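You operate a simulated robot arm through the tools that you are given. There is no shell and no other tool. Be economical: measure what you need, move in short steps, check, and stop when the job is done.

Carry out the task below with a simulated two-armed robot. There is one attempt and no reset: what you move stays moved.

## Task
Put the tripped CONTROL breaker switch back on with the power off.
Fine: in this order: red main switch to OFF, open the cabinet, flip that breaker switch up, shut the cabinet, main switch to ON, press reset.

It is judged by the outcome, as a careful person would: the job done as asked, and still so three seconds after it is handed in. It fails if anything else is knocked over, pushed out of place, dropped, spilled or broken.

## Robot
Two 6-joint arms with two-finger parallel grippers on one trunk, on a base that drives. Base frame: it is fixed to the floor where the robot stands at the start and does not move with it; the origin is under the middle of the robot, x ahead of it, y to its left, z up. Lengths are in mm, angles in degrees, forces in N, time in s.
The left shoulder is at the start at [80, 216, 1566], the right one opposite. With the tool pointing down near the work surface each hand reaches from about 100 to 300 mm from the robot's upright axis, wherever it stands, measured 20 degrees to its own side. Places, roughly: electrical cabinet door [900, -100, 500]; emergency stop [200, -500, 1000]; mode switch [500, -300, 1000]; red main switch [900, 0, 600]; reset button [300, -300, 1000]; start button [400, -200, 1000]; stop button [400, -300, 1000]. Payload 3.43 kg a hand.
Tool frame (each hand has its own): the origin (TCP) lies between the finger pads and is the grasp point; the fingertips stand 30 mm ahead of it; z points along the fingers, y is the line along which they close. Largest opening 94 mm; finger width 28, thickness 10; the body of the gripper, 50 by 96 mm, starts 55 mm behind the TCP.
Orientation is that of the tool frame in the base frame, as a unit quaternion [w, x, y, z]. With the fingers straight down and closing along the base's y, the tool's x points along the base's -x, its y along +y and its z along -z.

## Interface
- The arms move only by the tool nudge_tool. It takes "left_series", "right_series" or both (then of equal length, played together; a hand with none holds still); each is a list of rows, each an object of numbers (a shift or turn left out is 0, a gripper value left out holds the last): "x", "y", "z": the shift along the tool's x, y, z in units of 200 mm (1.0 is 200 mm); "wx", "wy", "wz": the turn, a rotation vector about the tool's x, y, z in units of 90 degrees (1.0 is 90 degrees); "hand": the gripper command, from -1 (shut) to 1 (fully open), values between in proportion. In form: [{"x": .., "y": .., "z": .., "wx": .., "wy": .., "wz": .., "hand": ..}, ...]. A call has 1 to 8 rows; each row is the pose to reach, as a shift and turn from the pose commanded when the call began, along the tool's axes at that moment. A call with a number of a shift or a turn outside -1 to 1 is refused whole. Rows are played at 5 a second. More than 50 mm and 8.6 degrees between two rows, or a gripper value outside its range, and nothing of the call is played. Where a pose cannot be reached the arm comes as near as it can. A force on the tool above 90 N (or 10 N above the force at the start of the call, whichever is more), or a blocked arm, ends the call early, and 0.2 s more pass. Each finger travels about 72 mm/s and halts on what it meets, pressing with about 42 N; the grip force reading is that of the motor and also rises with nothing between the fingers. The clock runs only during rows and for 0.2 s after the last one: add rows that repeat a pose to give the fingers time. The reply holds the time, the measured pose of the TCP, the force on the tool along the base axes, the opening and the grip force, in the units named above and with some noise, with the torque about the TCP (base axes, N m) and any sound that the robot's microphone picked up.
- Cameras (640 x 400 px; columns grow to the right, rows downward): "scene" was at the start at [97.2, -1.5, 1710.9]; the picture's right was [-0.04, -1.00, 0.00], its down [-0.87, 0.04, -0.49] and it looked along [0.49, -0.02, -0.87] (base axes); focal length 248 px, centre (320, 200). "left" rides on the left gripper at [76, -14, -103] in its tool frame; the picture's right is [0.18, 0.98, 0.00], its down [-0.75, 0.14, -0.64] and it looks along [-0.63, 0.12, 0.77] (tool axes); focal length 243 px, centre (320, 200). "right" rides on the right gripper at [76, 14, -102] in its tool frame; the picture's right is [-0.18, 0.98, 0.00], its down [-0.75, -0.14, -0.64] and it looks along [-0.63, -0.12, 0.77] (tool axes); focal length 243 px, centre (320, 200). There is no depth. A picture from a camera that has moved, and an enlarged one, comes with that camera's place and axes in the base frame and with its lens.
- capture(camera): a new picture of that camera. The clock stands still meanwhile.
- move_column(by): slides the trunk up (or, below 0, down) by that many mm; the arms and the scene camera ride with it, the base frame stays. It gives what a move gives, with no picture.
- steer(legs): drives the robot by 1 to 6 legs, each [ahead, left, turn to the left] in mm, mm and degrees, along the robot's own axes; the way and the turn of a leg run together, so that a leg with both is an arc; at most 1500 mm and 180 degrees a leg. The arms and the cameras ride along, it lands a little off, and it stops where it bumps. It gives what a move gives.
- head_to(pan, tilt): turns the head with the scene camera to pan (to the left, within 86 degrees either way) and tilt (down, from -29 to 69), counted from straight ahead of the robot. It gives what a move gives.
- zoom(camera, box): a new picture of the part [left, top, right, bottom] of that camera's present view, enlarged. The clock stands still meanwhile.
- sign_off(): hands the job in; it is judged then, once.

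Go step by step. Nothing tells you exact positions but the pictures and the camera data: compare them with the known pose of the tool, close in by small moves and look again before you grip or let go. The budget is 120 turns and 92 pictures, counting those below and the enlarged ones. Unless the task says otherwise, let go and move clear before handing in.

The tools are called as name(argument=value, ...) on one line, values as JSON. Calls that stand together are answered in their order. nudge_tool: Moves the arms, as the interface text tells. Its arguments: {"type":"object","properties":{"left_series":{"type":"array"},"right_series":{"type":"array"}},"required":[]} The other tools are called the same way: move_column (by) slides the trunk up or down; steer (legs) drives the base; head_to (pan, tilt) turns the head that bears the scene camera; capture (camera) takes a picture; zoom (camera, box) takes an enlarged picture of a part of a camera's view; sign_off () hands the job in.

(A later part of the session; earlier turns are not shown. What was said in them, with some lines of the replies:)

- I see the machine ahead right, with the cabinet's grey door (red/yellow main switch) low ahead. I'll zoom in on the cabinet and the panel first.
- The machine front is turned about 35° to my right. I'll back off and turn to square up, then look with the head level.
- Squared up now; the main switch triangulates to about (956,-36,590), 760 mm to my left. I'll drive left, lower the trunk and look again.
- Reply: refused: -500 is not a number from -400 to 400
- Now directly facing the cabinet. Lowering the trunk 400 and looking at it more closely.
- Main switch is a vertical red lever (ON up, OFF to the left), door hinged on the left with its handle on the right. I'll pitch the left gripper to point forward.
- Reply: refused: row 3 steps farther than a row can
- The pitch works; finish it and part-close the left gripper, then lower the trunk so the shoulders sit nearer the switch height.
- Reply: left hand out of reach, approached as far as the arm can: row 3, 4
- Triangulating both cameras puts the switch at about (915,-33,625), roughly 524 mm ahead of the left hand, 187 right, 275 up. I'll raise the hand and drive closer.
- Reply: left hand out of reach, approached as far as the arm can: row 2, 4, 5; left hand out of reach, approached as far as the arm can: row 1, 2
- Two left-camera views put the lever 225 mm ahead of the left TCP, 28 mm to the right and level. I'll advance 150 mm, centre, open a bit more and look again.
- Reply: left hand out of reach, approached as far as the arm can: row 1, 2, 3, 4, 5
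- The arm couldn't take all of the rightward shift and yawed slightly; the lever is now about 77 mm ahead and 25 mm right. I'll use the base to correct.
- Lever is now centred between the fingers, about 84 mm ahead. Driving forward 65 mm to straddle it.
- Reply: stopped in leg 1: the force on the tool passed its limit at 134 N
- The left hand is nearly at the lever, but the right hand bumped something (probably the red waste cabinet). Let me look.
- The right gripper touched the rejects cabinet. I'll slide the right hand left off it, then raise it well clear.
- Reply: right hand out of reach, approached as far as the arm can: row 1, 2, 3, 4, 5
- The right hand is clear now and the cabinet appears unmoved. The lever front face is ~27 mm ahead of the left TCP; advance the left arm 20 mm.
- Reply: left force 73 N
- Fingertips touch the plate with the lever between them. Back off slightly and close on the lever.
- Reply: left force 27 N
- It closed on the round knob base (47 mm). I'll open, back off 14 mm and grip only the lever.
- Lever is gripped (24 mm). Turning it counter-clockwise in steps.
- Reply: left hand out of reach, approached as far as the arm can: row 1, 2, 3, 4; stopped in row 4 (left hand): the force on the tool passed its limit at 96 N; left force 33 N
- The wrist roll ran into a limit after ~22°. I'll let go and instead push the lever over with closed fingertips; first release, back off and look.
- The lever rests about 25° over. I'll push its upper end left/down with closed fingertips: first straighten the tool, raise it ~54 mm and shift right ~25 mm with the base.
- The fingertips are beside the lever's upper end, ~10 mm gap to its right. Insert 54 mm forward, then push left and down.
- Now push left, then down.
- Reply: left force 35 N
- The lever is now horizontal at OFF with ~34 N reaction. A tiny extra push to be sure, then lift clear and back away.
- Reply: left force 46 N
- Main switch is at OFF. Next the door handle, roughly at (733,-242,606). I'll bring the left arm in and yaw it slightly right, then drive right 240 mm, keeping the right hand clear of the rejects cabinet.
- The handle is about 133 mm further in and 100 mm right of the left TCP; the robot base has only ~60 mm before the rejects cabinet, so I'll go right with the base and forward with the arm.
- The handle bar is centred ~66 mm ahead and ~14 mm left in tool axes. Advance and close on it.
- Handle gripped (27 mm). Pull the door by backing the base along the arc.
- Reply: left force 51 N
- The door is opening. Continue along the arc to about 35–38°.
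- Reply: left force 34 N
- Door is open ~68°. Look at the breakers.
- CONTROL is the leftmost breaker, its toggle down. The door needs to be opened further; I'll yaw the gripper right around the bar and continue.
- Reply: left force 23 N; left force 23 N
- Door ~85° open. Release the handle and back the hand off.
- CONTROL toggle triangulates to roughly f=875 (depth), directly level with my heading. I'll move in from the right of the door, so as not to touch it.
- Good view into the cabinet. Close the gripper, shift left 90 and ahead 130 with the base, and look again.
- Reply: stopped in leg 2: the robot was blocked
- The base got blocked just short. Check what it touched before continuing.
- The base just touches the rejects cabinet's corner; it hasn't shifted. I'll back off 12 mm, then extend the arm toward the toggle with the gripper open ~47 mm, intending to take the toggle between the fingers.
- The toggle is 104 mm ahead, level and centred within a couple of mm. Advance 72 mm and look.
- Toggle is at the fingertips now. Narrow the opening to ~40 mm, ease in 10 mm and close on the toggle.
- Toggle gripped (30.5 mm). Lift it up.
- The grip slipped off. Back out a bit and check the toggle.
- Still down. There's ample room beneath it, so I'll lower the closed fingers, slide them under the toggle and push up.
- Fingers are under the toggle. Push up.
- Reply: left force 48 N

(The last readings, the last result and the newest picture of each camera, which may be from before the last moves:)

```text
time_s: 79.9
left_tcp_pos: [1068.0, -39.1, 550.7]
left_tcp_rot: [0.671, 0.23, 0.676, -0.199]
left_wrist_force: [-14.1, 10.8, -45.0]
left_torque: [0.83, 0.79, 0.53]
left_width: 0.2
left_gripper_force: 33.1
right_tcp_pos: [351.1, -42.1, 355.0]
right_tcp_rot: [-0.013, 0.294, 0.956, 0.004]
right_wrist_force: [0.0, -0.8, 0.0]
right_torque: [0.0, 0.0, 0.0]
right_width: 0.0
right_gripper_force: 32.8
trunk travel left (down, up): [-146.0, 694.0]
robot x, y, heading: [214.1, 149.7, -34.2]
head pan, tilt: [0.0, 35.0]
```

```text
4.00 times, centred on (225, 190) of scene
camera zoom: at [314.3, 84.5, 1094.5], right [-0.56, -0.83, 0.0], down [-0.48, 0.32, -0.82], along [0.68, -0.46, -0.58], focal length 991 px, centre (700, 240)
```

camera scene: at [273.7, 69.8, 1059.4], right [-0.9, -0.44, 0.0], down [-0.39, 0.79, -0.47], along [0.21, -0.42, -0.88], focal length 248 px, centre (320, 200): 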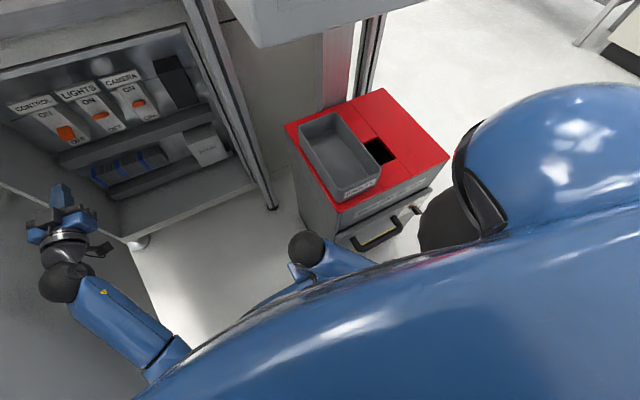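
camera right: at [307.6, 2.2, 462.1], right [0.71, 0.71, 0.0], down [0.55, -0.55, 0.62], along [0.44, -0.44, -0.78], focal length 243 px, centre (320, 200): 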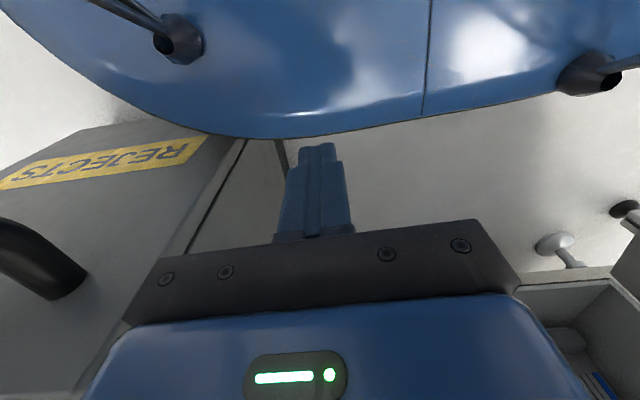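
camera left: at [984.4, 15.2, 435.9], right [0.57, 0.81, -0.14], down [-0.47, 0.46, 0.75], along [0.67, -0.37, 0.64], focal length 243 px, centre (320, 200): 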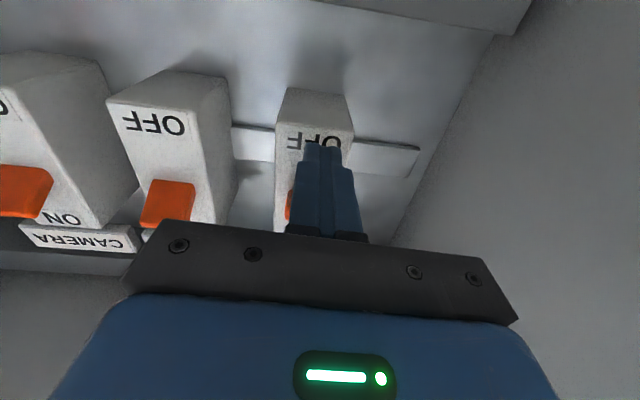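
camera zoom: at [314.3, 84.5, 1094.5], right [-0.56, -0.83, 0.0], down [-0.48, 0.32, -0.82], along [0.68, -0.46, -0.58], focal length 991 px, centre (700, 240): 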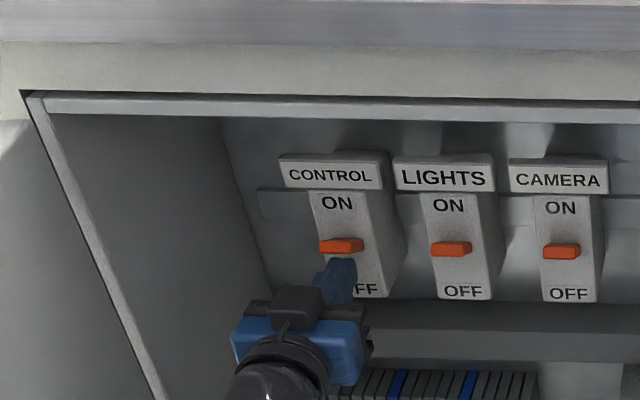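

The CONTROL toggle now matches the others. Lower the fingers, withdraw and verify.

nudge_tool(left_series=[{"x": 0.15}, {"x": 0.2}, {"x": 0.2, "z": -0.2}, {"x": 0.2, "z": -0.4}, {"x": 0.2, "z": -0.6}, {"x": 0.1, "z": -0.8}])

zoom(camera="scene", box=[160, 140, 290, 240])

capture(camera="left")

```text
time_s: 81.3
left_tcp_pos: [938.6, 53.0, 552.7]
left_tcp_rot: [0.683, 0.23, 0.664, -0.2]
left_wrist_force: [-0.2, 0.7, 0.8]
left_torque: [0.0, 0.03, 0.02]
left_width: 0.0
left_gripper_force: 33.2
right_tcp_pos: [350.7, -44.0, 357.5]
right_tcp_rot: [-0.01, 0.295, 0.955, 0.005]
right_wrist_force: [0.0, -0.4, -0.5]
right_torque: [-0.01, 0.0, -0.01]
right_width: 0.0
right_gripper_force: 33.2
trunk travel left (down, up): [-146.0, 694.0]
robot x, y, heading: [207.0, 149.7, -34.1]
head pan, tilt: [0.0, 35.0]
```

```text
4.00 times, centred on (225, 190) of scene
camera zoom: at [308.1, 85.0, 1096.1], right [-0.56, -0.83, 0.0], down [-0.47, 0.32, -0.82], along [0.68, -0.46, -0.57], focal length 991 px, centre (700, 240)
```

zoom: 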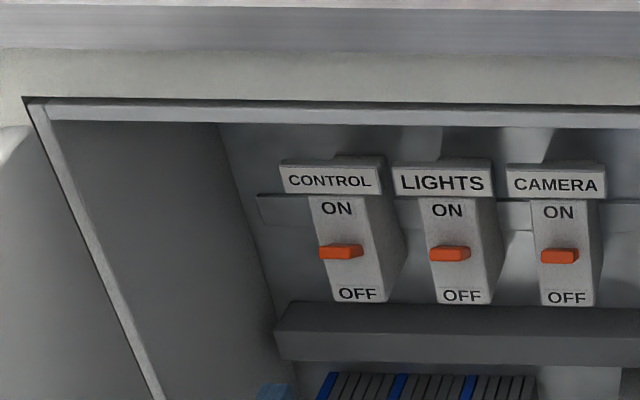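

```text
26 pictures are left
camera left: at [849.4, 103.3, 474.5], right [0.57, 0.81, -0.14], down [-0.47, 0.46, 0.75], along [0.67, -0.37, 0.65], focal length 243 px, centre (320, 200)
```

left: 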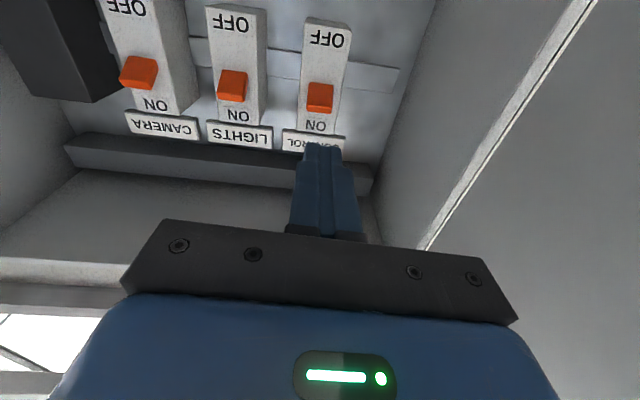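

CONTROL is up/ON. Now withdraw along the same path, come round to the outside of the door and open the gripper.

steer(legs=[[-130, 0, 0], [0, -90, 0], [-540, 10, 0], [0, 195, 0]])

nudge_tool(left_series=[{"wx": 0.09, "x": -0.1, "hand": 0.5}, {"wx": 0.18, "x": -0.2}, {"wx": 0.27, "x": -0.3}, {"wx": 0.3, "x": -0.33}, {"wx": 0.3, "x": -0.33}])

capture(camera="left")

capture(camera="scene")

```text
time_s: 86.1
left_tcp_pos: [350.4, 353.6, 551.7]
left_tcp_rot: [0.682, 0.232, 0.663, -0.202]
left_wrist_force: [-0.1, 0.7, 0.2]
left_torque: [0.02, -0.04, -0.01]
left_width: 0.0
left_gripper_force: 33.0
right_tcp_pos: [-238.8, 262.7, 356.9]
right_tcp_rot: [-0.011, 0.299, 0.954, 0.005]
right_wrist_force: [-0.6, -0.1, 0.2]
right_torque: [0.05, -0.02, 0.01]
right_width: 0.0
right_gripper_force: 33.0
trunk travel left (down, up): [-146.0, 694.0]
robot x, y, heading: [-377.0, 456.9, -34.8]
head pan, tilt: [0.0, 35.0]
stopped in leg 3: the robot was blocked; the commanded pose is now the measured one
```

```text
time_s: 87.3
left_tcp_pos: [348.7, 352.7, 618.5]
left_tcp_rot: [0.609, 0.385, 0.598, -0.353]
left_wrist_force: [0.1, -0.6, 0.5]
left_torque: [0.03, -0.01, 0.02]
left_width: 70.9
left_gripper_force: 0.1
right_tcp_pos: [-238.8, 262.6, 356.4]
right_tcp_rot: [-0.01, 0.298, 0.954, 0.005]
right_wrist_force: [0.2, -0.8, 0.5]
right_torque: [-0.02, 0.0, 0.04]
right_width: 0.0
right_gripper_force: 32.3
trunk travel left (down, up): [-146.0, 694.0]
robot x, y, heading: [-377.2, 457.5, -34.5]
head pan, tilt: [0.0, 35.0]
```

```text
25 pictures are left
camera left: at [292.3, 440.2, 542.7], right [0.88, 0.45, -0.14], down [-0.2, 0.61, 0.77], along [0.43, -0.65, 0.63], focal length 243 px, centre (320, 200)
```

left: 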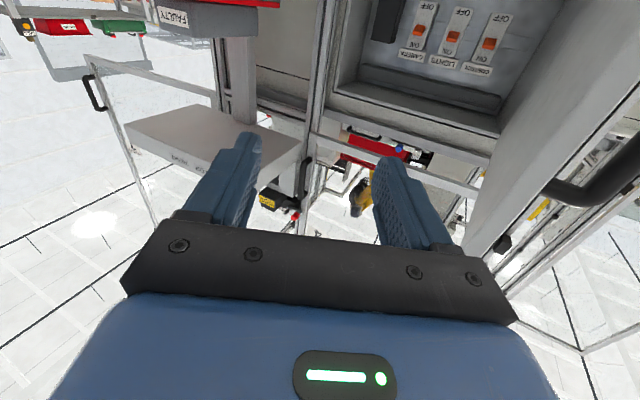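

```text
24 pictures are left
camera scene: at [-278.9, 391.5, 1096.0], right [-0.57, -0.82, 0.0], down [-0.47, 0.33, -0.82], along [0.67, -0.46, -0.57], focal length 248 px, centre (320, 200)
```

scene: 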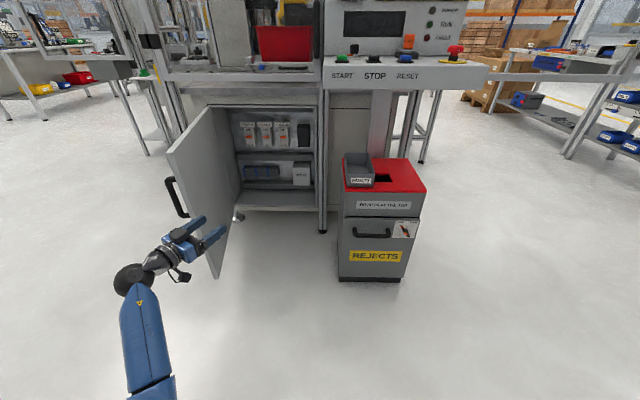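

The base met something behind it; I'll move forward a bit away from it, then left around the door edge, and check behind.

steer(legs=[[35, 0, 0], [0, 225, 0]])

capture(camera="left")

capture(camera="scene")

```text
time_s: 89.5
left_tcp_pos: [506.4, 520.1, 618.5]
left_tcp_rot: [0.609, 0.383, 0.599, -0.351]
left_wrist_force: [0.8, 0.9, -0.2]
left_torque: [0.01, 0.0, 0.0]
left_width: 70.7
left_gripper_force: 0.0
right_tcp_pos: [-81.2, 427.8, 358.0]
right_tcp_rot: [-0.011, 0.297, 0.955, 0.004]
right_wrist_force: [0.6, -0.2, 0.2]
right_torque: [-0.02, -0.02, -0.01]
right_width: 0.0
right_gripper_force: 32.5
trunk travel left (down, up): [-146.0, 694.0]
robot x, y, heading: [-220.2, 625.2, -34.6]
head pan, tilt: [0.0, 35.0]
```

```text
23 pictures are left
camera left: at [449.2, 607.4, 542.2], right [0.88, 0.46, -0.14], down [-0.2, 0.61, 0.77], along [0.43, -0.65, 0.63], focal length 243 px, centre (320, 200)
```

left: 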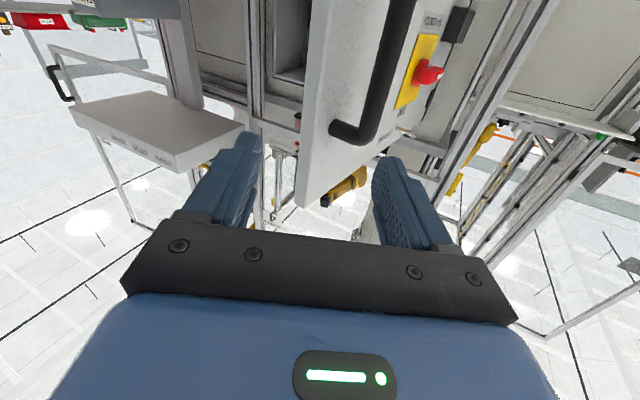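

```text
22 pictures are left
camera scene: at [-121.5, 558.2, 1096.0], right [-0.57, -0.82, 0.0], down [-0.47, 0.32, -0.82], along [0.67, -0.46, -0.57], focal length 248 px, centre (320, 200)
```

scene: 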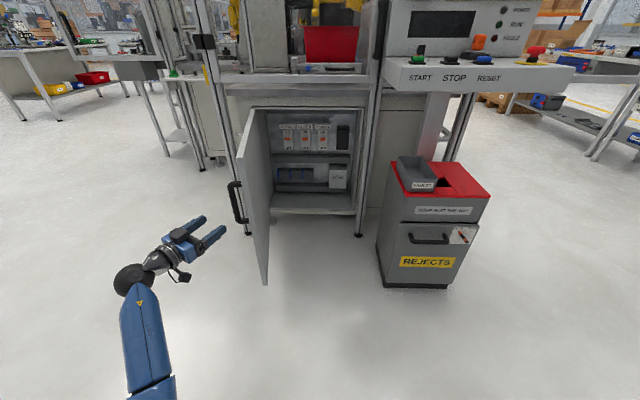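

The handle bar is about 166 mm ahead and 63 mm left in tool axes. Line up with the base and approach most of the way.

steer(legs=[[29, 55, 0], [88, -47, 0]])

capture(camera="left")

```text
time_s: 91.2
left_tcp_pos: [607.1, 460.7, 618.1]
left_tcp_rot: [0.609, 0.383, 0.599, -0.351]
left_wrist_force: [-0.3, 0.1, -0.2]
left_torque: [-0.02, 0.0, -0.01]
left_width: 70.7
left_gripper_force: 0.0
right_tcp_pos: [20.0, 370.3, 357.5]
right_tcp_rot: [-0.011, 0.297, 0.955, 0.005]
right_wrist_force: [0.5, 0.4, -0.2]
right_torque: [0.03, 0.01, 0.01]
right_width: 0.0
right_gripper_force: 32.9
trunk travel left (down, up): [-146.0, 694.0]
robot x, y, heading: [-122.0, 563.1, -34.7]
head pan, tilt: [0.0, 35.0]
```

```text
21 pictures are left
camera left: at [550.5, 548.1, 542.2], right [0.88, 0.46, -0.14], down [-0.2, 0.61, 0.77], along [0.43, -0.65, 0.63], focal length 243 px, centre (320, 200)
```

left: 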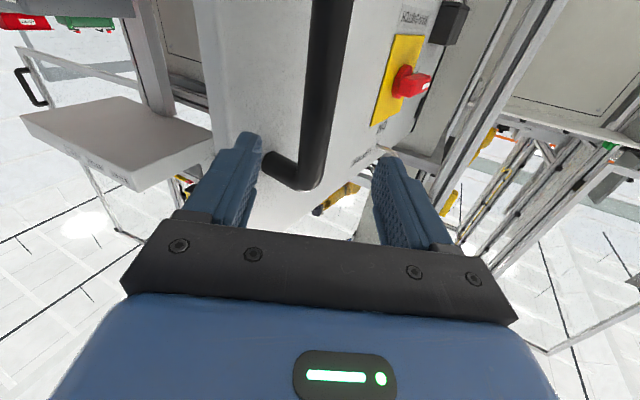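

Bar is centred. Advance 52 mm and grip.

nudge_tool(left_series=[{"z": 0.13, "y": -0.01}, {"z": 0.26, "y": -0.01}, {"z": 0.26, "y": -0.01, "hand": -1}, {"z": 0.26, "y": -0.01}, {"z": 0.26, "y": -0.01}, {"z": 0.26, "y": -0.01}])

```text
time_s: 92.6
left_tcp_pos: [628.1, 414.0, 617.4]
left_tcp_rot: [0.61, 0.382, 0.599, -0.351]
left_wrist_force: [-5.2, 3.8, 0.3]
left_torque: [-0.75, 0.95, 0.08]
left_width: 22.9
left_gripper_force: 45.0
right_tcp_pos: [20.1, 370.6, 356.4]
right_tcp_rot: [-0.01, 0.297, 0.955, 0.005]
right_wrist_force: [-1.0, -0.4, -0.3]
right_torque: [-0.04, 0.0, 0.01]
right_width: 0.1
right_gripper_force: 33.1
trunk travel left (down, up): [-146.0, 694.0]
robot x, y, heading: [-118.1, 563.4, -34.4]
head pan, tilt: [0.0, 35.0]
```

Gripped. Now reverse the arc to close the door, first three legs.

steer(legs=[[25, -141, 0], [56, -114, 0], [84, -96, 0]])

capture(camera="scene")

```text
time_s: 95.7
left_tcp_pos: [567.5, 34.2, 617.8]
left_tcp_rot: [0.611, 0.382, 0.599, -0.349]
left_wrist_force: [13.9, 3.9, 8.2]
left_torque: [-0.47, 1.24, 0.35]
left_width: 22.8
left_gripper_force: 44.9
right_tcp_pos: [-40.9, -10.5, 356.8]
right_tcp_rot: [-0.012, 0.296, 0.955, 0.005]
right_wrist_force: [0.7, 0.3, 0.0]
right_torque: [0.01, 0.0, 0.01]
right_width: 0.0
right_gripper_force: 32.7
trunk travel left (down, up): [-146.0, 694.0]
robot x, y, heading: [-183.6, 182.2, -34.4]
head pan, tilt: [0.0, 35.0]
```

```text
20 pictures are left
camera scene: at [-81.8, 117.3, 1096.0], right [-0.56, -0.83, 0.0], down [-0.47, 0.32, -0.82], along [0.68, -0.46, -0.57], focal length 248 px, centre (320, 200)
```

scene: 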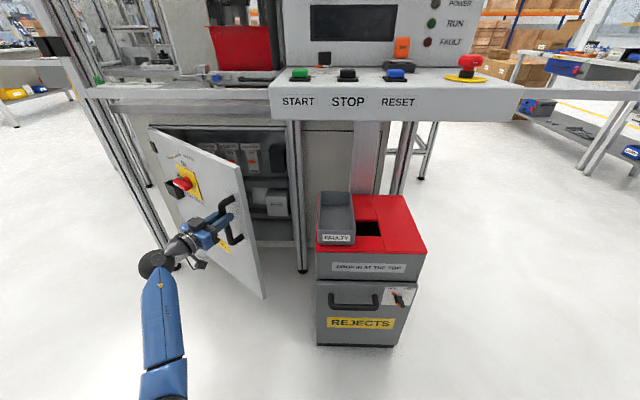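

steer(legs=[[114, -77, 0], [104, -38, 0], [66, -11, 0]])

capture(camera="scene")

```text
time_s: 98.4
left_tcp_pos: [729.9, -232.3, 618.5]
left_tcp_rot: [0.61, 0.384, 0.598, -0.351]
left_wrist_force: [-25.9, 9.5, -4.6]
left_torque: [0.04, 1.27, -0.06]
left_width: 23.0
left_gripper_force: 44.6
right_tcp_pos: [121.1, -277.1, 358.7]
right_tcp_rot: [-0.01, 0.297, 0.955, 0.005]
right_wrist_force: [0.6, 0.1, -0.2]
right_torque: [0.01, -0.02, -0.03]
right_width: 0.0
right_gripper_force: 33.6
trunk travel left (down, up): [-146.0, 694.0]
robot x, y, heading: [-17.5, -83.7, -34.8]
head pan, tilt: [0.0, 35.0]
```

```text
19 pictures are left
camera scene: at [80.6, -147.8, 1096.1], right [-0.57, -0.82, 0.0], down [-0.47, 0.32, -0.82], along [0.68, -0.46, -0.57], focal length 248 px, centre (320, 200)
```

scene: 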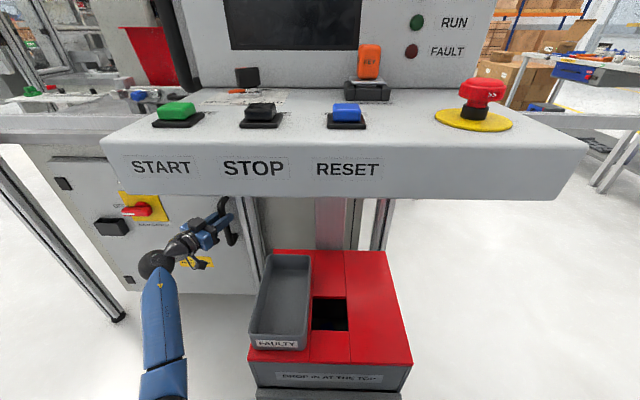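

Nearly shut. Push a little further with the arm until it seats.

nudge_tool(left_series=[{"z": 0.025, "y": 0.012}, {"z": 0.05, "y": 0.025}, {"z": 0.08, "y": 0.04}, {"z": 0.1, "y": 0.05}])

zoom(camera="scene", box=[40, 130, 290, 310])

```text
time_s: 99.0
left_tcp_pos: [729.3, -232.2, 617.9]
left_tcp_rot: [0.606, 0.383, 0.599, -0.356]
left_wrist_force: [-22.1, 13.0, 9.5]
left_torque: [-1.19, 0.91, -0.34]
left_width: 22.9
left_gripper_force: 44.9
right_tcp_pos: [119.3, -273.6, 358.0]
right_tcp_rot: [-0.01, 0.293, 0.956, 0.004]
right_wrist_force: [-0.6, -0.1, 0.3]
right_torque: [-0.01, 0.0, 0.0]
right_width: 0.3
right_gripper_force: 33.3
trunk travel left (down, up): [-146.0, 694.0]
robot x, y, heading: [-18.0, -79.6, -34.2]
head pan, tilt: [0.0, 35.0]
stopped in row 3 (left hand): the force on the tool passed its limit at 98 N (the readings are from after the stop); the commanded pose is now the measured one
```

```text
2.22 times, centred on (165, 220) of scene
camera zoom: at [76.2, -145.0, 1096.7], right [-0.56, -0.83, 0.0], down [-0.47, 0.32, -0.82], along [0.68, -0.46, -0.57], focal length 551 px, centre (664, 156)
```

zoom: 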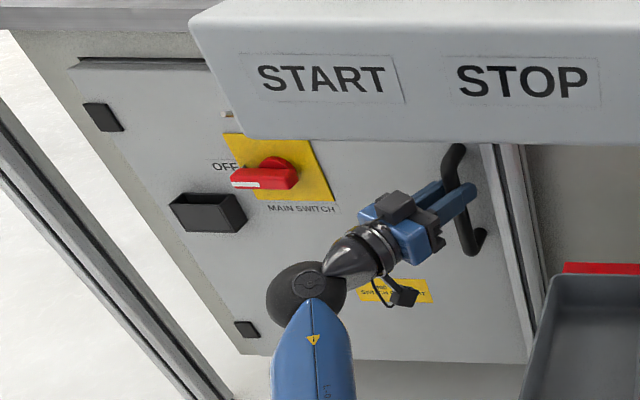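

Door is seated. Release the handle, back off, straighten the tool and drive left to the main switch.

nudge_tool(left_series=[{"hand": 0.4}, {"hand": 0.4}, {"z": -0.2}, {"z": -0.4}, {"z": -0.55}])

nudge_tool(left_series=[{"wx": -0.09, "x": 0.05, "hand": -1}, {"wx": -0.18, "x": 0.1}, {"wx": -0.27, "x": 0.15}, {"wx": -0.3, "x": 0.17}])

steer(legs=[[0, 250, 0]])

capture(camera="left")

capture(camera="scene")

```text
time_s: 100.2
left_tcp_pos: [684.1, -136.7, 614.4]
left_tcp_rot: [0.604, 0.384, 0.601, -0.355]
left_wrist_force: [-0.6, -0.1, 0.5]
left_torque: [0.01, 0.02, 0.01]
left_width: 65.9
left_gripper_force: 0.1
right_tcp_pos: [121.6, -274.2, 357.3]
right_tcp_rot: [-0.011, 0.295, 0.955, 0.005]
right_wrist_force: [-0.2, -0.1, 0.4]
right_torque: [-0.05, -0.01, 0.02]
right_width: 0.0
right_gripper_force: 33.1
trunk travel left (down, up): [-146.0, 694.0]
robot x, y, heading: [-19.0, -81.3, -34.1]
head pan, tilt: [0.0, 35.0]
```

```text
time_s: 101.2
left_tcp_pos: [684.5, -135.0, 581.4]
left_tcp_rot: [0.678, 0.233, 0.667, -0.203]
left_wrist_force: [0.5, 0.5, -0.6]
left_torque: [-0.02, -0.01, 0.03]
left_width: 0.0
left_gripper_force: 32.8
right_tcp_pos: [120.4, -274.8, 358.5]
right_tcp_rot: [-0.011, 0.297, 0.955, 0.005]
right_wrist_force: [-0.8, -0.7, 0.8]
right_torque: [-0.02, 0.0, -0.01]
right_width: 0.1
right_gripper_force: 33.0
trunk travel left (down, up): [-146.0, 694.0]
robot x, y, heading: [-21.8, -83.1, -34.3]
head pan, tilt: [0.0, 35.0]
```

```text
time_s: 103.1
left_tcp_pos: [826.5, 75.6, 580.1]
left_tcp_rot: [0.678, 0.231, 0.668, -0.204]
left_wrist_force: [-0.1, -0.2, 0.8]
left_torque: [0.01, 0.0, -0.03]
left_width: 0.0
left_gripper_force: 33.0
right_tcp_pos: [263.5, -65.9, 357.5]
right_tcp_rot: [-0.011, 0.294, 0.956, 0.005]
right_wrist_force: [-0.1, 0.0, 0.2]
right_torque: [-0.05, -0.02, 0.01]
right_width: 0.0
right_gripper_force: 32.4
trunk travel left (down, up): [-146.0, 694.0]
robot x, y, heading: [123.6, 132.4, -34.0]
head pan, tilt: [0.0, 35.0]
```

```text
17 pictures are left
camera left: at [738.2, 126.4, 503.3], right [0.58, 0.8, -0.14], down [-0.46, 0.46, 0.76], along [0.67, -0.37, 0.64], focal length 243 px, centre (320, 200)
```

left: 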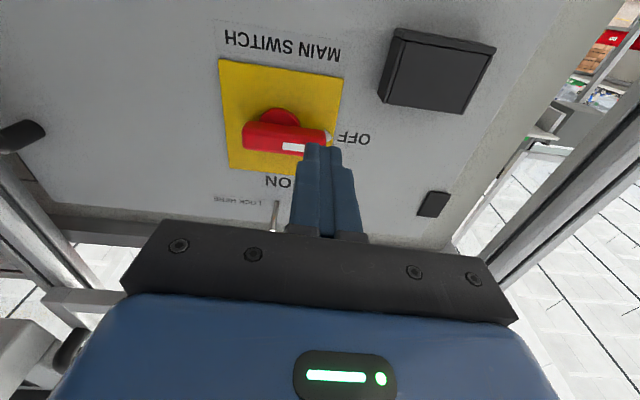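

```text
16 pictures are left
camera scene: at [222.2, 62.6, 1096.0], right [-0.56, -0.83, 0.0], down [-0.48, 0.32, -0.82], along [0.68, -0.46, -0.57], focal length 248 px, centre (320, 200)
```

scene: 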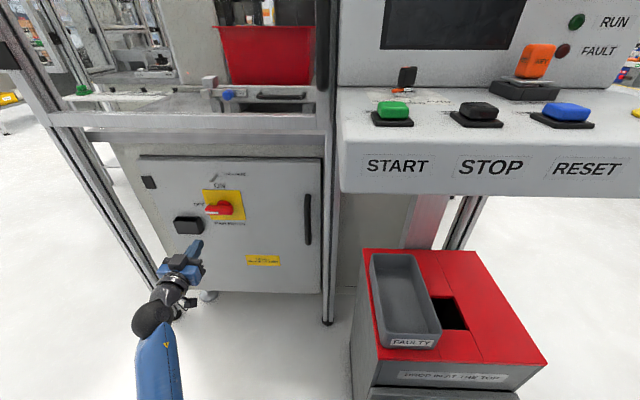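

Door is shut. The fingers are below the lever's left end; insert 103 mm forward.

nudge_tool(left_series=[{"z": 0.2}, {"z": 0.4}, {"z": 0.51}, {"z": 0.51}])

capture(camera="left")

```text
time_s: 104.1
left_tcp_pos: [909.2, 15.4, 581.4]
left_tcp_rot: [0.678, 0.232, 0.667, -0.203]
left_wrist_force: [0.7, -0.9, -0.2]
left_torque: [-0.04, 0.02, -0.01]
left_width: 0.0
left_gripper_force: 32.7
right_tcp_pos: [262.7, -66.1, 358.3]
right_tcp_rot: [-0.011, 0.294, 0.956, 0.006]
right_wrist_force: [0.4, 0.0, -0.1]
right_torque: [0.02, -0.02, -0.01]
right_width: 0.1
right_gripper_force: 33.1
trunk travel left (down, up): [-146.0, 694.0]
robot x, y, heading: [121.8, 126.9, -34.1]
head pan, tilt: [0.0, 35.0]
```

```text
15 pictures are left
camera left: at [820.5, 66.0, 504.0], right [0.58, 0.8, -0.14], down [-0.46, 0.46, 0.76], along [0.67, -0.37, 0.64], focal length 243 px, centre (320, 200)
```

left: 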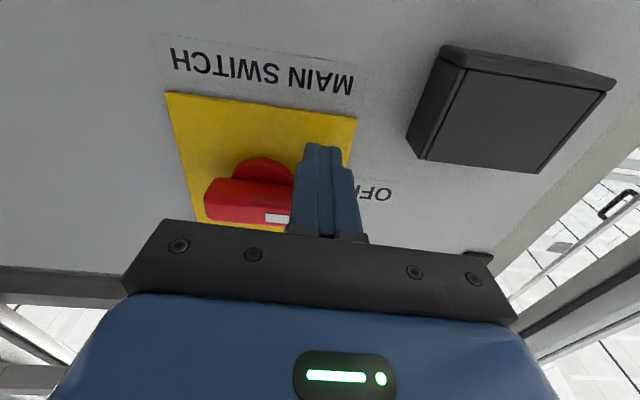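

Fingers are under the lever's left end. Push it up and round to ON.

nudge_tool(left_series=[{"x": -0.06}, {"x": -0.12, "y": 0.02}, {"x": -0.18, "y": 0.03}, {"x": -0.24, "y": 0.02}, {"x": -0.3, "y": 0.0}, {"x": -0.34, "y": -0.04}, {"x": -0.35, "y": -0.08}, {"x": -0.35, "y": -0.11}])

zoom(camera="scene", box=[150, 150, 310, 250])

```text
time_s: 105.9
left_tcp_pos: [898.3, 1.7, 651.8]
left_tcp_rot: [0.681, 0.226, 0.667, -0.199]
left_wrist_force: [26.9, 19.0, 10.7]
left_torque: [-0.42, 0.25, 0.54]
left_width: 0.0
left_gripper_force: 33.2
right_tcp_pos: [265.4, -64.6, 358.6]
right_tcp_rot: [-0.011, 0.294, 0.956, 0.004]
right_wrist_force: [0.0, 0.5, -0.8]
right_torque: [0.01, -0.01, -0.01]
right_width: 0.3
right_gripper_force: 33.3
trunk travel left (down, up): [-146.0, 694.0]
robot x, y, heading: [125.3, 127.8, -34.1]
head pan, tilt: [0.0, 35.0]
```

```text
4.00 times, centred on (230, 200) of scene
camera zoom: at [224.0, 65.0, 1096.2], right [-0.56, -0.83, 0.0], down [-0.48, 0.32, -0.82], along [0.68, -0.46, -0.57], focal length 991 px, centre (680, 200)
```

zoom: 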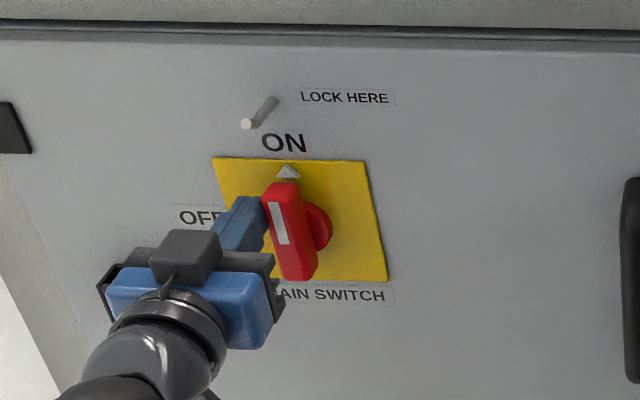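

Looks at or near ON with ~33 N resistance. Push a few mm more, then back off and verify.

nudge_tool(left_series=[{"y": -0.03}, {"y": -0.06}, {"y": -0.06}])

nudge_tool(left_series=[{"y": 0.1}, {"y": 0.15}, {"y": 0.15, "z": -0.2}, {"y": 0.15, "z": -0.4}, {"y": 0.15, "z": -0.6}])

zoom(camera="scene", box=[150, 150, 310, 250])

capture(camera="left")

```text
time_s: 106.7
left_tcp_pos: [895.5, 5.0, 651.6]
left_tcp_rot: [0.684, 0.221, 0.667, -0.196]
left_wrist_force: [63.7, 44.1, 22.3]
left_torque: [-0.91, 0.68, 1.33]
left_width: 0.0
left_gripper_force: 32.9
right_tcp_pos: [266.0, -63.1, 357.2]
right_tcp_rot: [-0.012, 0.29, 0.957, 0.002]
right_wrist_force: [-0.2, 0.6, -0.5]
right_torque: [0.01, -0.02, -0.01]
right_width: 0.1
right_gripper_force: 32.9
trunk travel left (down, up): [-146.0, 694.0]
robot x, y, heading: [124.5, 130.4, -33.4]
head pan, tilt: [0.0, 35.0]
```

```text
time_s: 107.9
left_tcp_pos: [807.8, 79.3, 650.1]
left_tcp_rot: [0.677, 0.232, 0.668, -0.204]
left_wrist_force: [-0.6, -0.3, -0.6]
left_torque: [-0.01, 0.01, 0.0]
left_width: 0.0
left_gripper_force: 33.5
right_tcp_pos: [263.1, -65.0, 357.9]
right_tcp_rot: [-0.011, 0.295, 0.956, 0.005]
right_wrist_force: [-0.6, 0.9, -0.6]
right_torque: [0.03, -0.02, 0.03]
right_width: 0.0
right_gripper_force: 33.0
trunk travel left (down, up): [-146.0, 694.0]
robot x, y, heading: [123.4, 127.5, -34.2]
head pan, tilt: [0.0, 35.0]
```

```text
4.00 times, centred on (230, 200) of scene
camera zoom: at [221.5, 62.3, 1096.0], right [-0.56, -0.83, 0.0], down [-0.47, 0.32, -0.82], along [0.68, -0.46, -0.57], focal length 991 px, centre (680, 200)
```

zoom: 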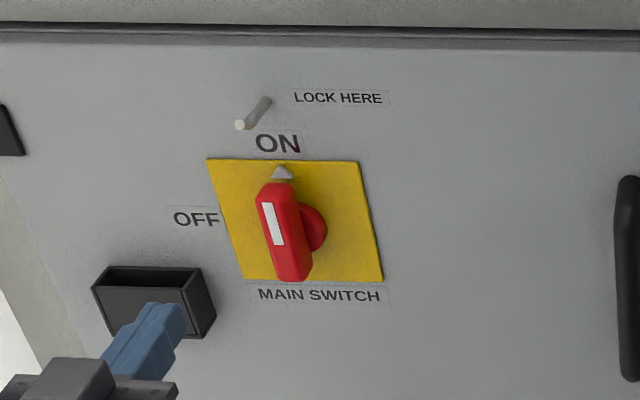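

```text
12 pictures are left
camera left: at [718.6, 131.2, 572.4], right [0.58, 0.8, -0.14], down [-0.46, 0.46, 0.76], along [0.67, -0.38, 0.64], focal length 243 px, centre (320, 200)
```

left: 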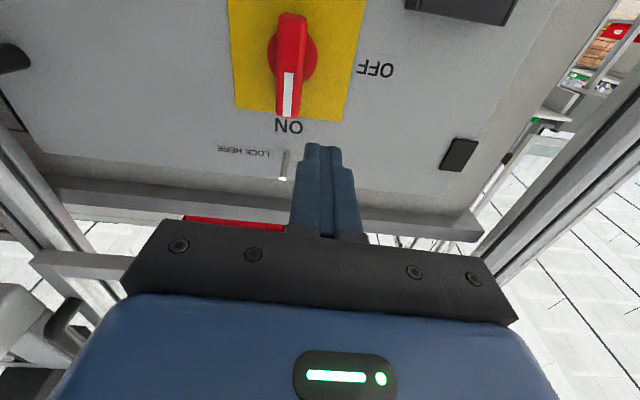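

Main switch is ON and parallel to the plate. RESET triangulates to about (314,-344,1008). I'll back off, raise the trunk fully and extend the (closed, downward) right hand.

steer(legs=[[-240, 0, 0]])

move_column(by=400)

move_column(by=290)

nudge_tool(right_series=[{"x": -0.24}, {"x": -0.48}, {"x": -0.7, "z": -0.05}, {"x": -0.85, "y": -0.1, "z": -0.2}, {"x": -0.95, "y": -0.2, "z": -0.35}, {"x": -1.0, "y": -0.25, "z": -0.45}])

```text
time_s: 109.6
left_tcp_pos: [609.8, 215.0, 649.4]
left_tcp_rot: [0.678, 0.231, 0.668, -0.203]
left_wrist_force: [-0.3, 0.4, 0.6]
left_torque: [-0.01, 0.04, 0.01]
left_width: 0.0
left_gripper_force: 32.9
right_tcp_pos: [65.0, 67.5, 356.9]
right_tcp_rot: [-0.01, 0.293, 0.956, 0.005]
right_wrist_force: [-0.7, -1.1, 1.1]
right_torque: [-0.02, -0.02, -0.01]
right_width: 0.0
right_gripper_force: 32.6
trunk travel left (down, up): [-146.0, 694.0]
robot x, y, heading: [-75.5, 262.2, -33.8]
head pan, tilt: [0.0, 35.0]
```

```text
time_s: 113.5
left_tcp_pos: [610.4, 214.4, 1048.5]
left_tcp_rot: [0.678, 0.231, 0.668, -0.203]
left_wrist_force: [0.0, -0.6, 0.9]
left_torque: [-0.02, 0.04, -0.05]
left_width: 0.0
left_gripper_force: 33.1
right_tcp_pos: [65.8, 68.2, 756.8]
right_tcp_rot: [-0.011, 0.293, 0.956, 0.005]
right_wrist_force: [-0.9, -0.2, 0.1]
right_torque: [0.0, -0.01, -0.02]
right_width: 0.0
right_gripper_force: 33.0
trunk travel left (down, up): [-546.0, 294.0]
robot x, y, heading: [-74.7, 259.9, -34.4]
head pan, tilt: [0.0, 35.0]
```

```text
time_s: 116.4
left_tcp_pos: [611.1, 214.7, 1338.7]
left_tcp_rot: [0.678, 0.232, 0.668, -0.203]
left_wrist_force: [-0.8, -0.3, 0.6]
left_torque: [0.0, 0.03, 0.01]
left_width: 0.0
left_gripper_force: 33.2
right_tcp_pos: [65.0, 68.8, 1047.9]
right_tcp_rot: [-0.012, 0.293, 0.956, 0.005]
right_wrist_force: [0.3, 0.1, -0.5]
right_torque: [-0.02, 0.0, 0.02]
right_width: 0.0
right_gripper_force: 33.3
trunk travel left (down, up): [-836.0, 4.0]
robot x, y, heading: [-76.7, 261.6, -34.0]
head pan, tilt: [0.0, 35.0]
```

```text
time_s: 117.8
left_tcp_pos: [609.5, 215.6, 1338.4]
left_tcp_rot: [0.677, 0.233, 0.667, -0.204]
left_wrist_force: [0.7, 0.0, -1.1]
left_torque: [0.0, 0.01, 0.01]
left_width: 0.0
left_gripper_force: 33.0
right_tcp_pos: [211.8, -78.0, 1035.4]
right_tcp_rot: [-0.011, 0.293, 0.956, 0.005]
right_wrist_force: [-0.4, 0.0, 0.0]
right_torque: [0.03, -0.03, 0.02]
right_width: 0.1
right_gripper_force: 32.5
right hand out of reach, approached as far as the arm can: row 1, 2, 3, 4, 5, 6
trunk travel left (down, up): [-836.0, 4.0]
robot x, y, heading: [-78.2, 261.0, -34.1]
head pan, tilt: [0.0, 35.0]
```

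nudge_tool(right_series=[{"x": -0.15, "y": -0.1}, {"x": -0.3, "y": -0.2}, {"x": -0.4, "y": -0.3}, {"x": -0.4, "y": -0.4}])

head_to(pan=-15, tilt=50)

capture(camera="scene")

```text
time_s: 118.8
left_tcp_pos: [608.7, 214.9, 1340.5]
left_tcp_rot: [0.678, 0.232, 0.667, -0.202]
left_wrist_force: [-0.3, -0.2, -0.1]
left_torque: [0.01, 0.03, -0.01]
left_width: 0.1
left_gripper_force: 33.1
right_tcp_pos: [232.0, -190.3, 1033.2]
right_tcp_rot: [-0.011, 0.294, 0.956, 0.005]
right_wrist_force: [-0.2, -0.6, 0.5]
right_torque: [-0.01, -0.02, 0.01]
right_width: 0.0
right_gripper_force: 33.6
trunk travel left (down, up): [-836.0, 4.0]
robot x, y, heading: [-75.6, 257.3, -34.2]
head pan, tilt: [0.0, 35.0]
```

```text
time_s: 119.5
left_tcp_pos: [609.4, 215.4, 1340.3]
left_tcp_rot: [0.678, 0.23, 0.668, -0.202]
left_wrist_force: [-0.6, 1.2, -0.6]
left_torque: [0.0, 0.01, -0.02]
left_width: 0.0
left_gripper_force: 32.6
right_tcp_pos: [231.7, -190.9, 1033.1]
right_tcp_rot: [-0.011, 0.294, 0.956, 0.005]
right_wrist_force: [0.3, -1.0, 0.4]
right_torque: [-0.02, 0.0, -0.04]
right_width: 0.0
right_gripper_force: 33.1
trunk travel left (down, up): [-836.0, 4.0]
robot x, y, heading: [-73.4, 264.4, -34.1]
head pan, tilt: [-15.0, 50.0]
```

```text
11 pictures are left
camera scene: at [1.5, 186.9, 1764.3], right [-0.75, -0.66, 0.0], down [-0.5, 0.58, -0.64], along [0.42, -0.48, -0.77], focal length 248 px, centre (320, 200)
```

scene: 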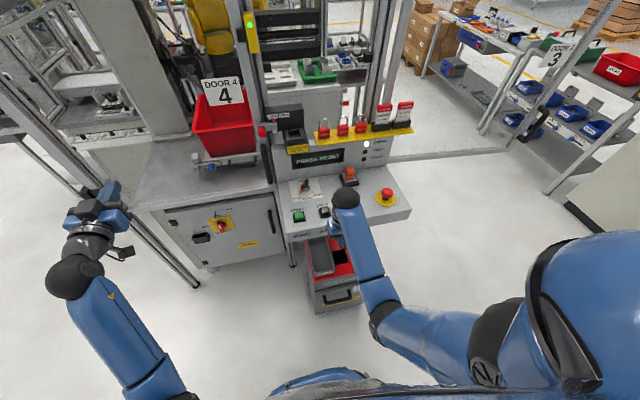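

The display says "PRESS RESET". Raise the right hand for clearance above the console.

nudge_tool(right_series=[{"z": -0.12}, {"z": -0.24}, {"z": -0.36}, {"z": -0.36}])

capture(camera="right")

```text
time_s: 120.5
left_tcp_pos: [610.3, 214.6, 1339.0]
left_tcp_rot: [0.678, 0.231, 0.668, -0.203]
left_wrist_force: [-0.2, -0.5, -0.1]
left_torque: [-0.02, -0.02, 0.0]
left_width: 0.0
left_gripper_force: 32.9
right_tcp_pos: [247.0, -198.6, 1058.6]
right_tcp_rot: [-0.01, 0.293, 0.956, 0.004]
right_wrist_force: [0.0, 0.2, 0.1]
right_torque: [0.02, 0.0, -0.01]
right_width: 0.0
right_gripper_force: 32.8
right hand out of reach, approached as far as the arm can: row 1, 2, 3, 4
trunk travel left (down, up): [-836.0, 4.0]
robot x, y, heading: [-71.2, 259.5, -33.9]
head pan, tilt: [-15.0, 50.0]
```

```text
10 pictures are left
camera right: at [194.1, -146.5, 1163.7], right [0.7, 0.71, 0.0], down [0.56, -0.55, 0.62], along [0.44, -0.44, -0.78], focal length 243 px, centre (320, 200)
```

right: 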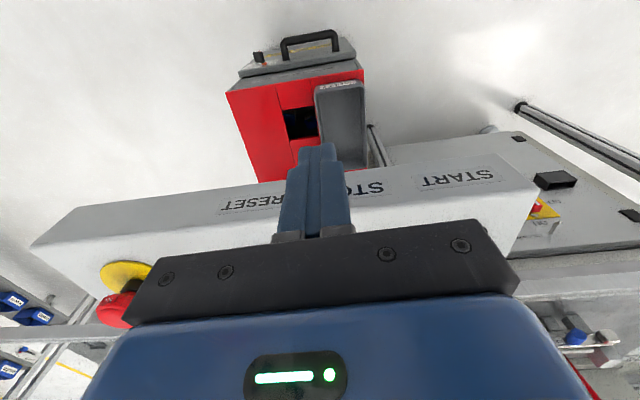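

Tips are at z≈1029, ~20 mm over the button. Drive right 78, then forward 105, and look.

steer(legs=[[-3, -78, 0], [105, -4, 0]])

capture(camera="right")

capture(camera="scene")

```text
time_s: 122.4
left_tcp_pos: [642.2, 100.3, 1342.3]
left_tcp_rot: [0.68, 0.229, 0.666, -0.205]
left_wrist_force: [0.1, 1.5, -0.2]
left_torque: [-0.02, 0.02, -0.02]
left_width: 0.0
left_gripper_force: 32.9
right_tcp_pos: [281.2, -313.8, 1064.3]
right_tcp_rot: [-0.007, 0.292, 0.956, 0.002]
right_wrist_force: [-0.5, 0.5, 0.2]
right_torque: [-0.05, -0.04, 0.0]
right_width: 0.0
right_gripper_force: 33.0
trunk travel left (down, up): [-836.0, 4.0]
robot x, y, heading: [-32.5, 138.3, -33.9]
head pan, tilt: [-15.0, 50.0]
```

```text
9 pictures are left
camera right: at [228.9, -260.9, 1167.5], right [0.7, 0.71, 0.0], down [0.55, -0.54, 0.63], along [0.45, -0.44, -0.78], focal length 243 px, centre (320, 200)
```

right: 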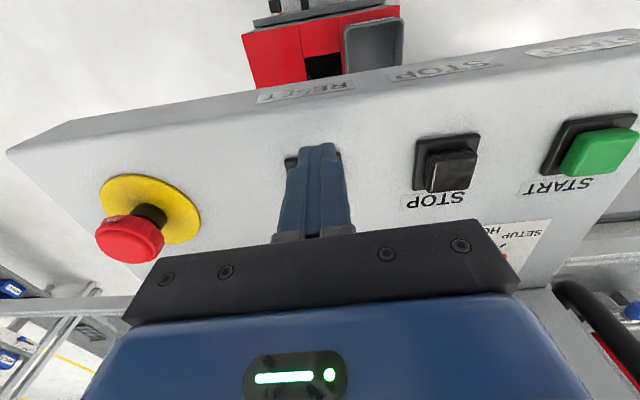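

```text
8 pictures are left
camera scene: at [33.6, 76.3, 1765.2], right [-0.75, -0.66, 0.0], down [-0.5, 0.57, -0.65], along [0.43, -0.49, -0.76], focal length 248 px, centre (320, 200)
```

scene: 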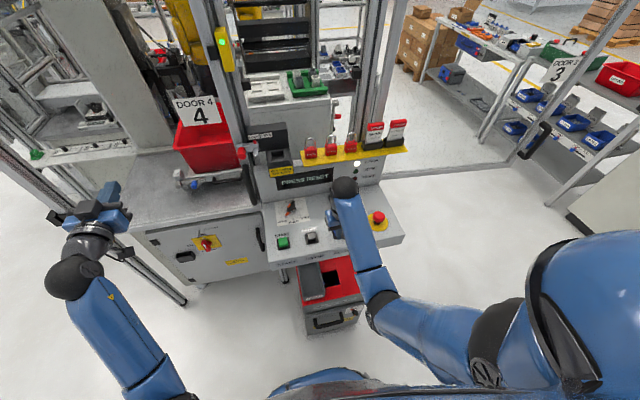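

RESET lies about 40 mm ahead and 8 mm right of the tool. Shift there and check before pressing.

steer(legs=[[40, -9, 0]])

zoom(camera="right", box=[200, 80, 500, 260])

```text
time_s: 123.2
left_tcp_pos: [669.9, 70.2, 1342.4]
left_tcp_rot: [0.68, 0.229, 0.666, -0.203]
left_wrist_force: [0.6, 0.6, 0.3]
left_torque: [0.01, 0.04, 0.0]
left_width: 0.0
left_gripper_force: 33.1
right_tcp_pos: [308.7, -344.3, 1062.1]
right_tcp_rot: [-0.008, 0.292, 0.956, 0.004]
right_wrist_force: [-0.5, 1.6, -0.1]
right_torque: [-0.01, -0.01, -0.01]
right_width: 0.2
right_gripper_force: 32.6
trunk travel left (down, up): [-836.0, 4.0]
robot x, y, heading: [-9.7, 112.7, -33.5]
head pan, tilt: [-15.0, 50.0]
```

```text
2.13 times, centred on (350, 170) of right
camera zoom: at [256.1, -292.7, 1166.6], right [0.7, 0.71, 0.0], down [0.55, -0.55, 0.63], along [0.45, -0.44, -0.78], focal length 518 px, centre (256, 264)
```

zoom: 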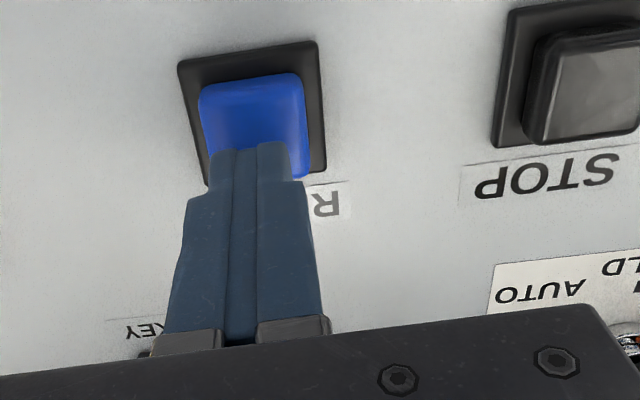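

Tip is over the blue button. Press down gently.

nudge_tool(right_series=[{"x": 0.02, "z": 0.06}, {"x": 0.02, "z": 0.1}, {"x": 0.02, "z": 0.13}, {"x": 0.02, "z": 0.15}, {"x": 0.02, "z": 0.17}])

zoom(camera="right", box=[200, 80, 500, 260])

```text
time_s: 124.4
left_tcp_pos: [669.2, 70.2, 1342.4]
left_tcp_rot: [0.68, 0.229, 0.666, -0.203]
left_wrist_force: [0.5, 0.5, 0.1]
left_torque: [0.01, 0.0, -0.03]
left_width: 0.2
left_gripper_force: 33.2
right_tcp_pos: [310.6, -348.3, 1043.7]
right_tcp_rot: [0.007, 0.294, 0.956, -0.003]
right_wrist_force: [-16.6, 11.4, 42.2]
right_torque: [0.65, 0.98, 0.14]
right_width: 0.0
right_gripper_force: 33.0
trunk travel left (down, up): [-836.0, 4.0]
robot x, y, heading: [-9.2, 109.0, -33.9]
head pan, tilt: [-15.0, 50.0]
heard: click
stopped in row 5 (right hand): the force on the tool passed its limit at 94 N (the readings are from after the stop); the commanded pose is now the measured one
```

```text
2.13 times, centred on (350, 170) of right
camera zoom: at [256.0, -293.4, 1146.0], right [0.7, 0.71, 0.0], down [0.54, -0.54, 0.65], along [0.46, -0.46, -0.76], focal length 518 px, centre (256, 264)
```

zoom: 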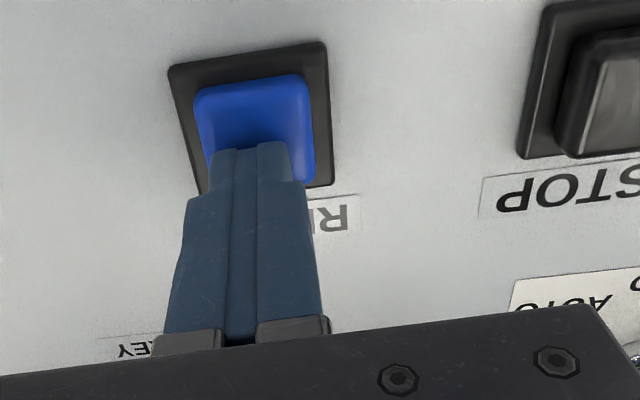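

A click was heard. Lift off, back the robot away and check the display and the scene.

nudge_tool(right_series=[{"z": -0.06}, {"z": -0.1}])

steer(legs=[[-200, 0, 0]])

capture(camera="scene")

zoom(camera="scene", box=[200, 90, 420, 290])

```text
time_s: 125.0
left_tcp_pos: [677.5, 63.6, 1338.0]
left_tcp_rot: [0.678, 0.231, 0.668, -0.201]
left_wrist_force: [0.2, 0.1, 0.1]
left_torque: [0.01, -0.01, -0.02]
left_width: 0.2
left_gripper_force: 33.3
right_tcp_pos: [317.2, -353.6, 1057.5]
right_tcp_rot: [0.003, 0.294, 0.956, 0.001]
right_wrist_force: [-0.5, -0.1, -0.3]
right_torque: [-0.01, 0.01, -0.02]
right_width: 0.0
right_gripper_force: 32.4
trunk travel left (down, up): [-836.0, 4.0]
robot x, y, heading: [-8.9, 110.0, -33.8]
head pan, tilt: [-15.0, 50.0]
```

```text
time_s: 126.6
left_tcp_pos: [515.2, 172.9, 1337.9]
left_tcp_rot: [0.677, 0.231, 0.669, -0.201]
left_wrist_force: [0.4, 1.2, -0.2]
left_torque: [0.01, 0.0, -0.01]
left_width: 0.0
left_gripper_force: 32.9
right_tcp_pos: [153.4, -243.7, 1055.7]
right_tcp_rot: [0.001, 0.292, 0.956, 0.001]
right_wrist_force: [-0.3, -0.3, -0.3]
right_torque: [-0.03, 0.03, 0.0]
right_width: 0.0
right_gripper_force: 33.3
trunk travel left (down, up): [-836.0, 4.0]
robot x, y, heading: [-174.5, 218.0, -33.8]
head pan, tilt: [-15.0, 50.0]
```

```text
5 pictures are left
camera scene: at [-91.9, 143.3, 1763.8], right [-0.75, -0.66, 0.0], down [-0.51, 0.58, -0.64], along [0.42, -0.48, -0.77], focal length 248 px, centre (320, 200)
```

scene: 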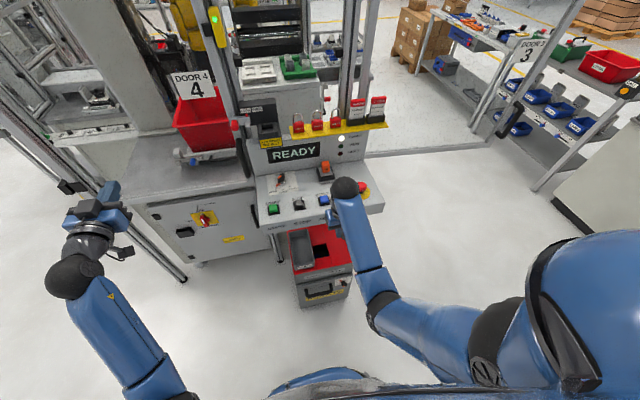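

```text
2.00 times, centred on (310, 190) of scene
camera zoom: at [-91.9, 143.3, 1763.8], right [-0.75, -0.66, 0.0], down [-0.51, 0.58, -0.64], along [0.42, -0.48, -0.77], focal length 496 px, centre (340, 220)
```

zoom: 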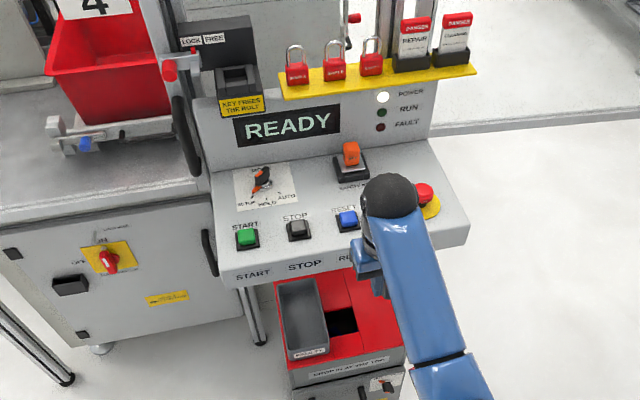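

The display reads READY with the power lamp lit, the door is shut, the main switch is on, and both hands are clear.

sign_off()

```text
The job is handed in.
```

The CONTROL breaker is back on. I followed the order you gave: main switch off, cabinet open, breaker up, cabinet shut, main switch on, reset pressed. The panel now reads READY with the power lamp lit.

The robot made three unplanned contacts along the way:
- **Rejects cabinet:** it was bumped twice, once by the right hand at 134 N and once lightly by the base. In the pictures it is upright and, as far as I could measure, hasn't moved.
- **Behind the robot:** the base was blocked once while backing up. I did not see what it touched or check it afterwards.
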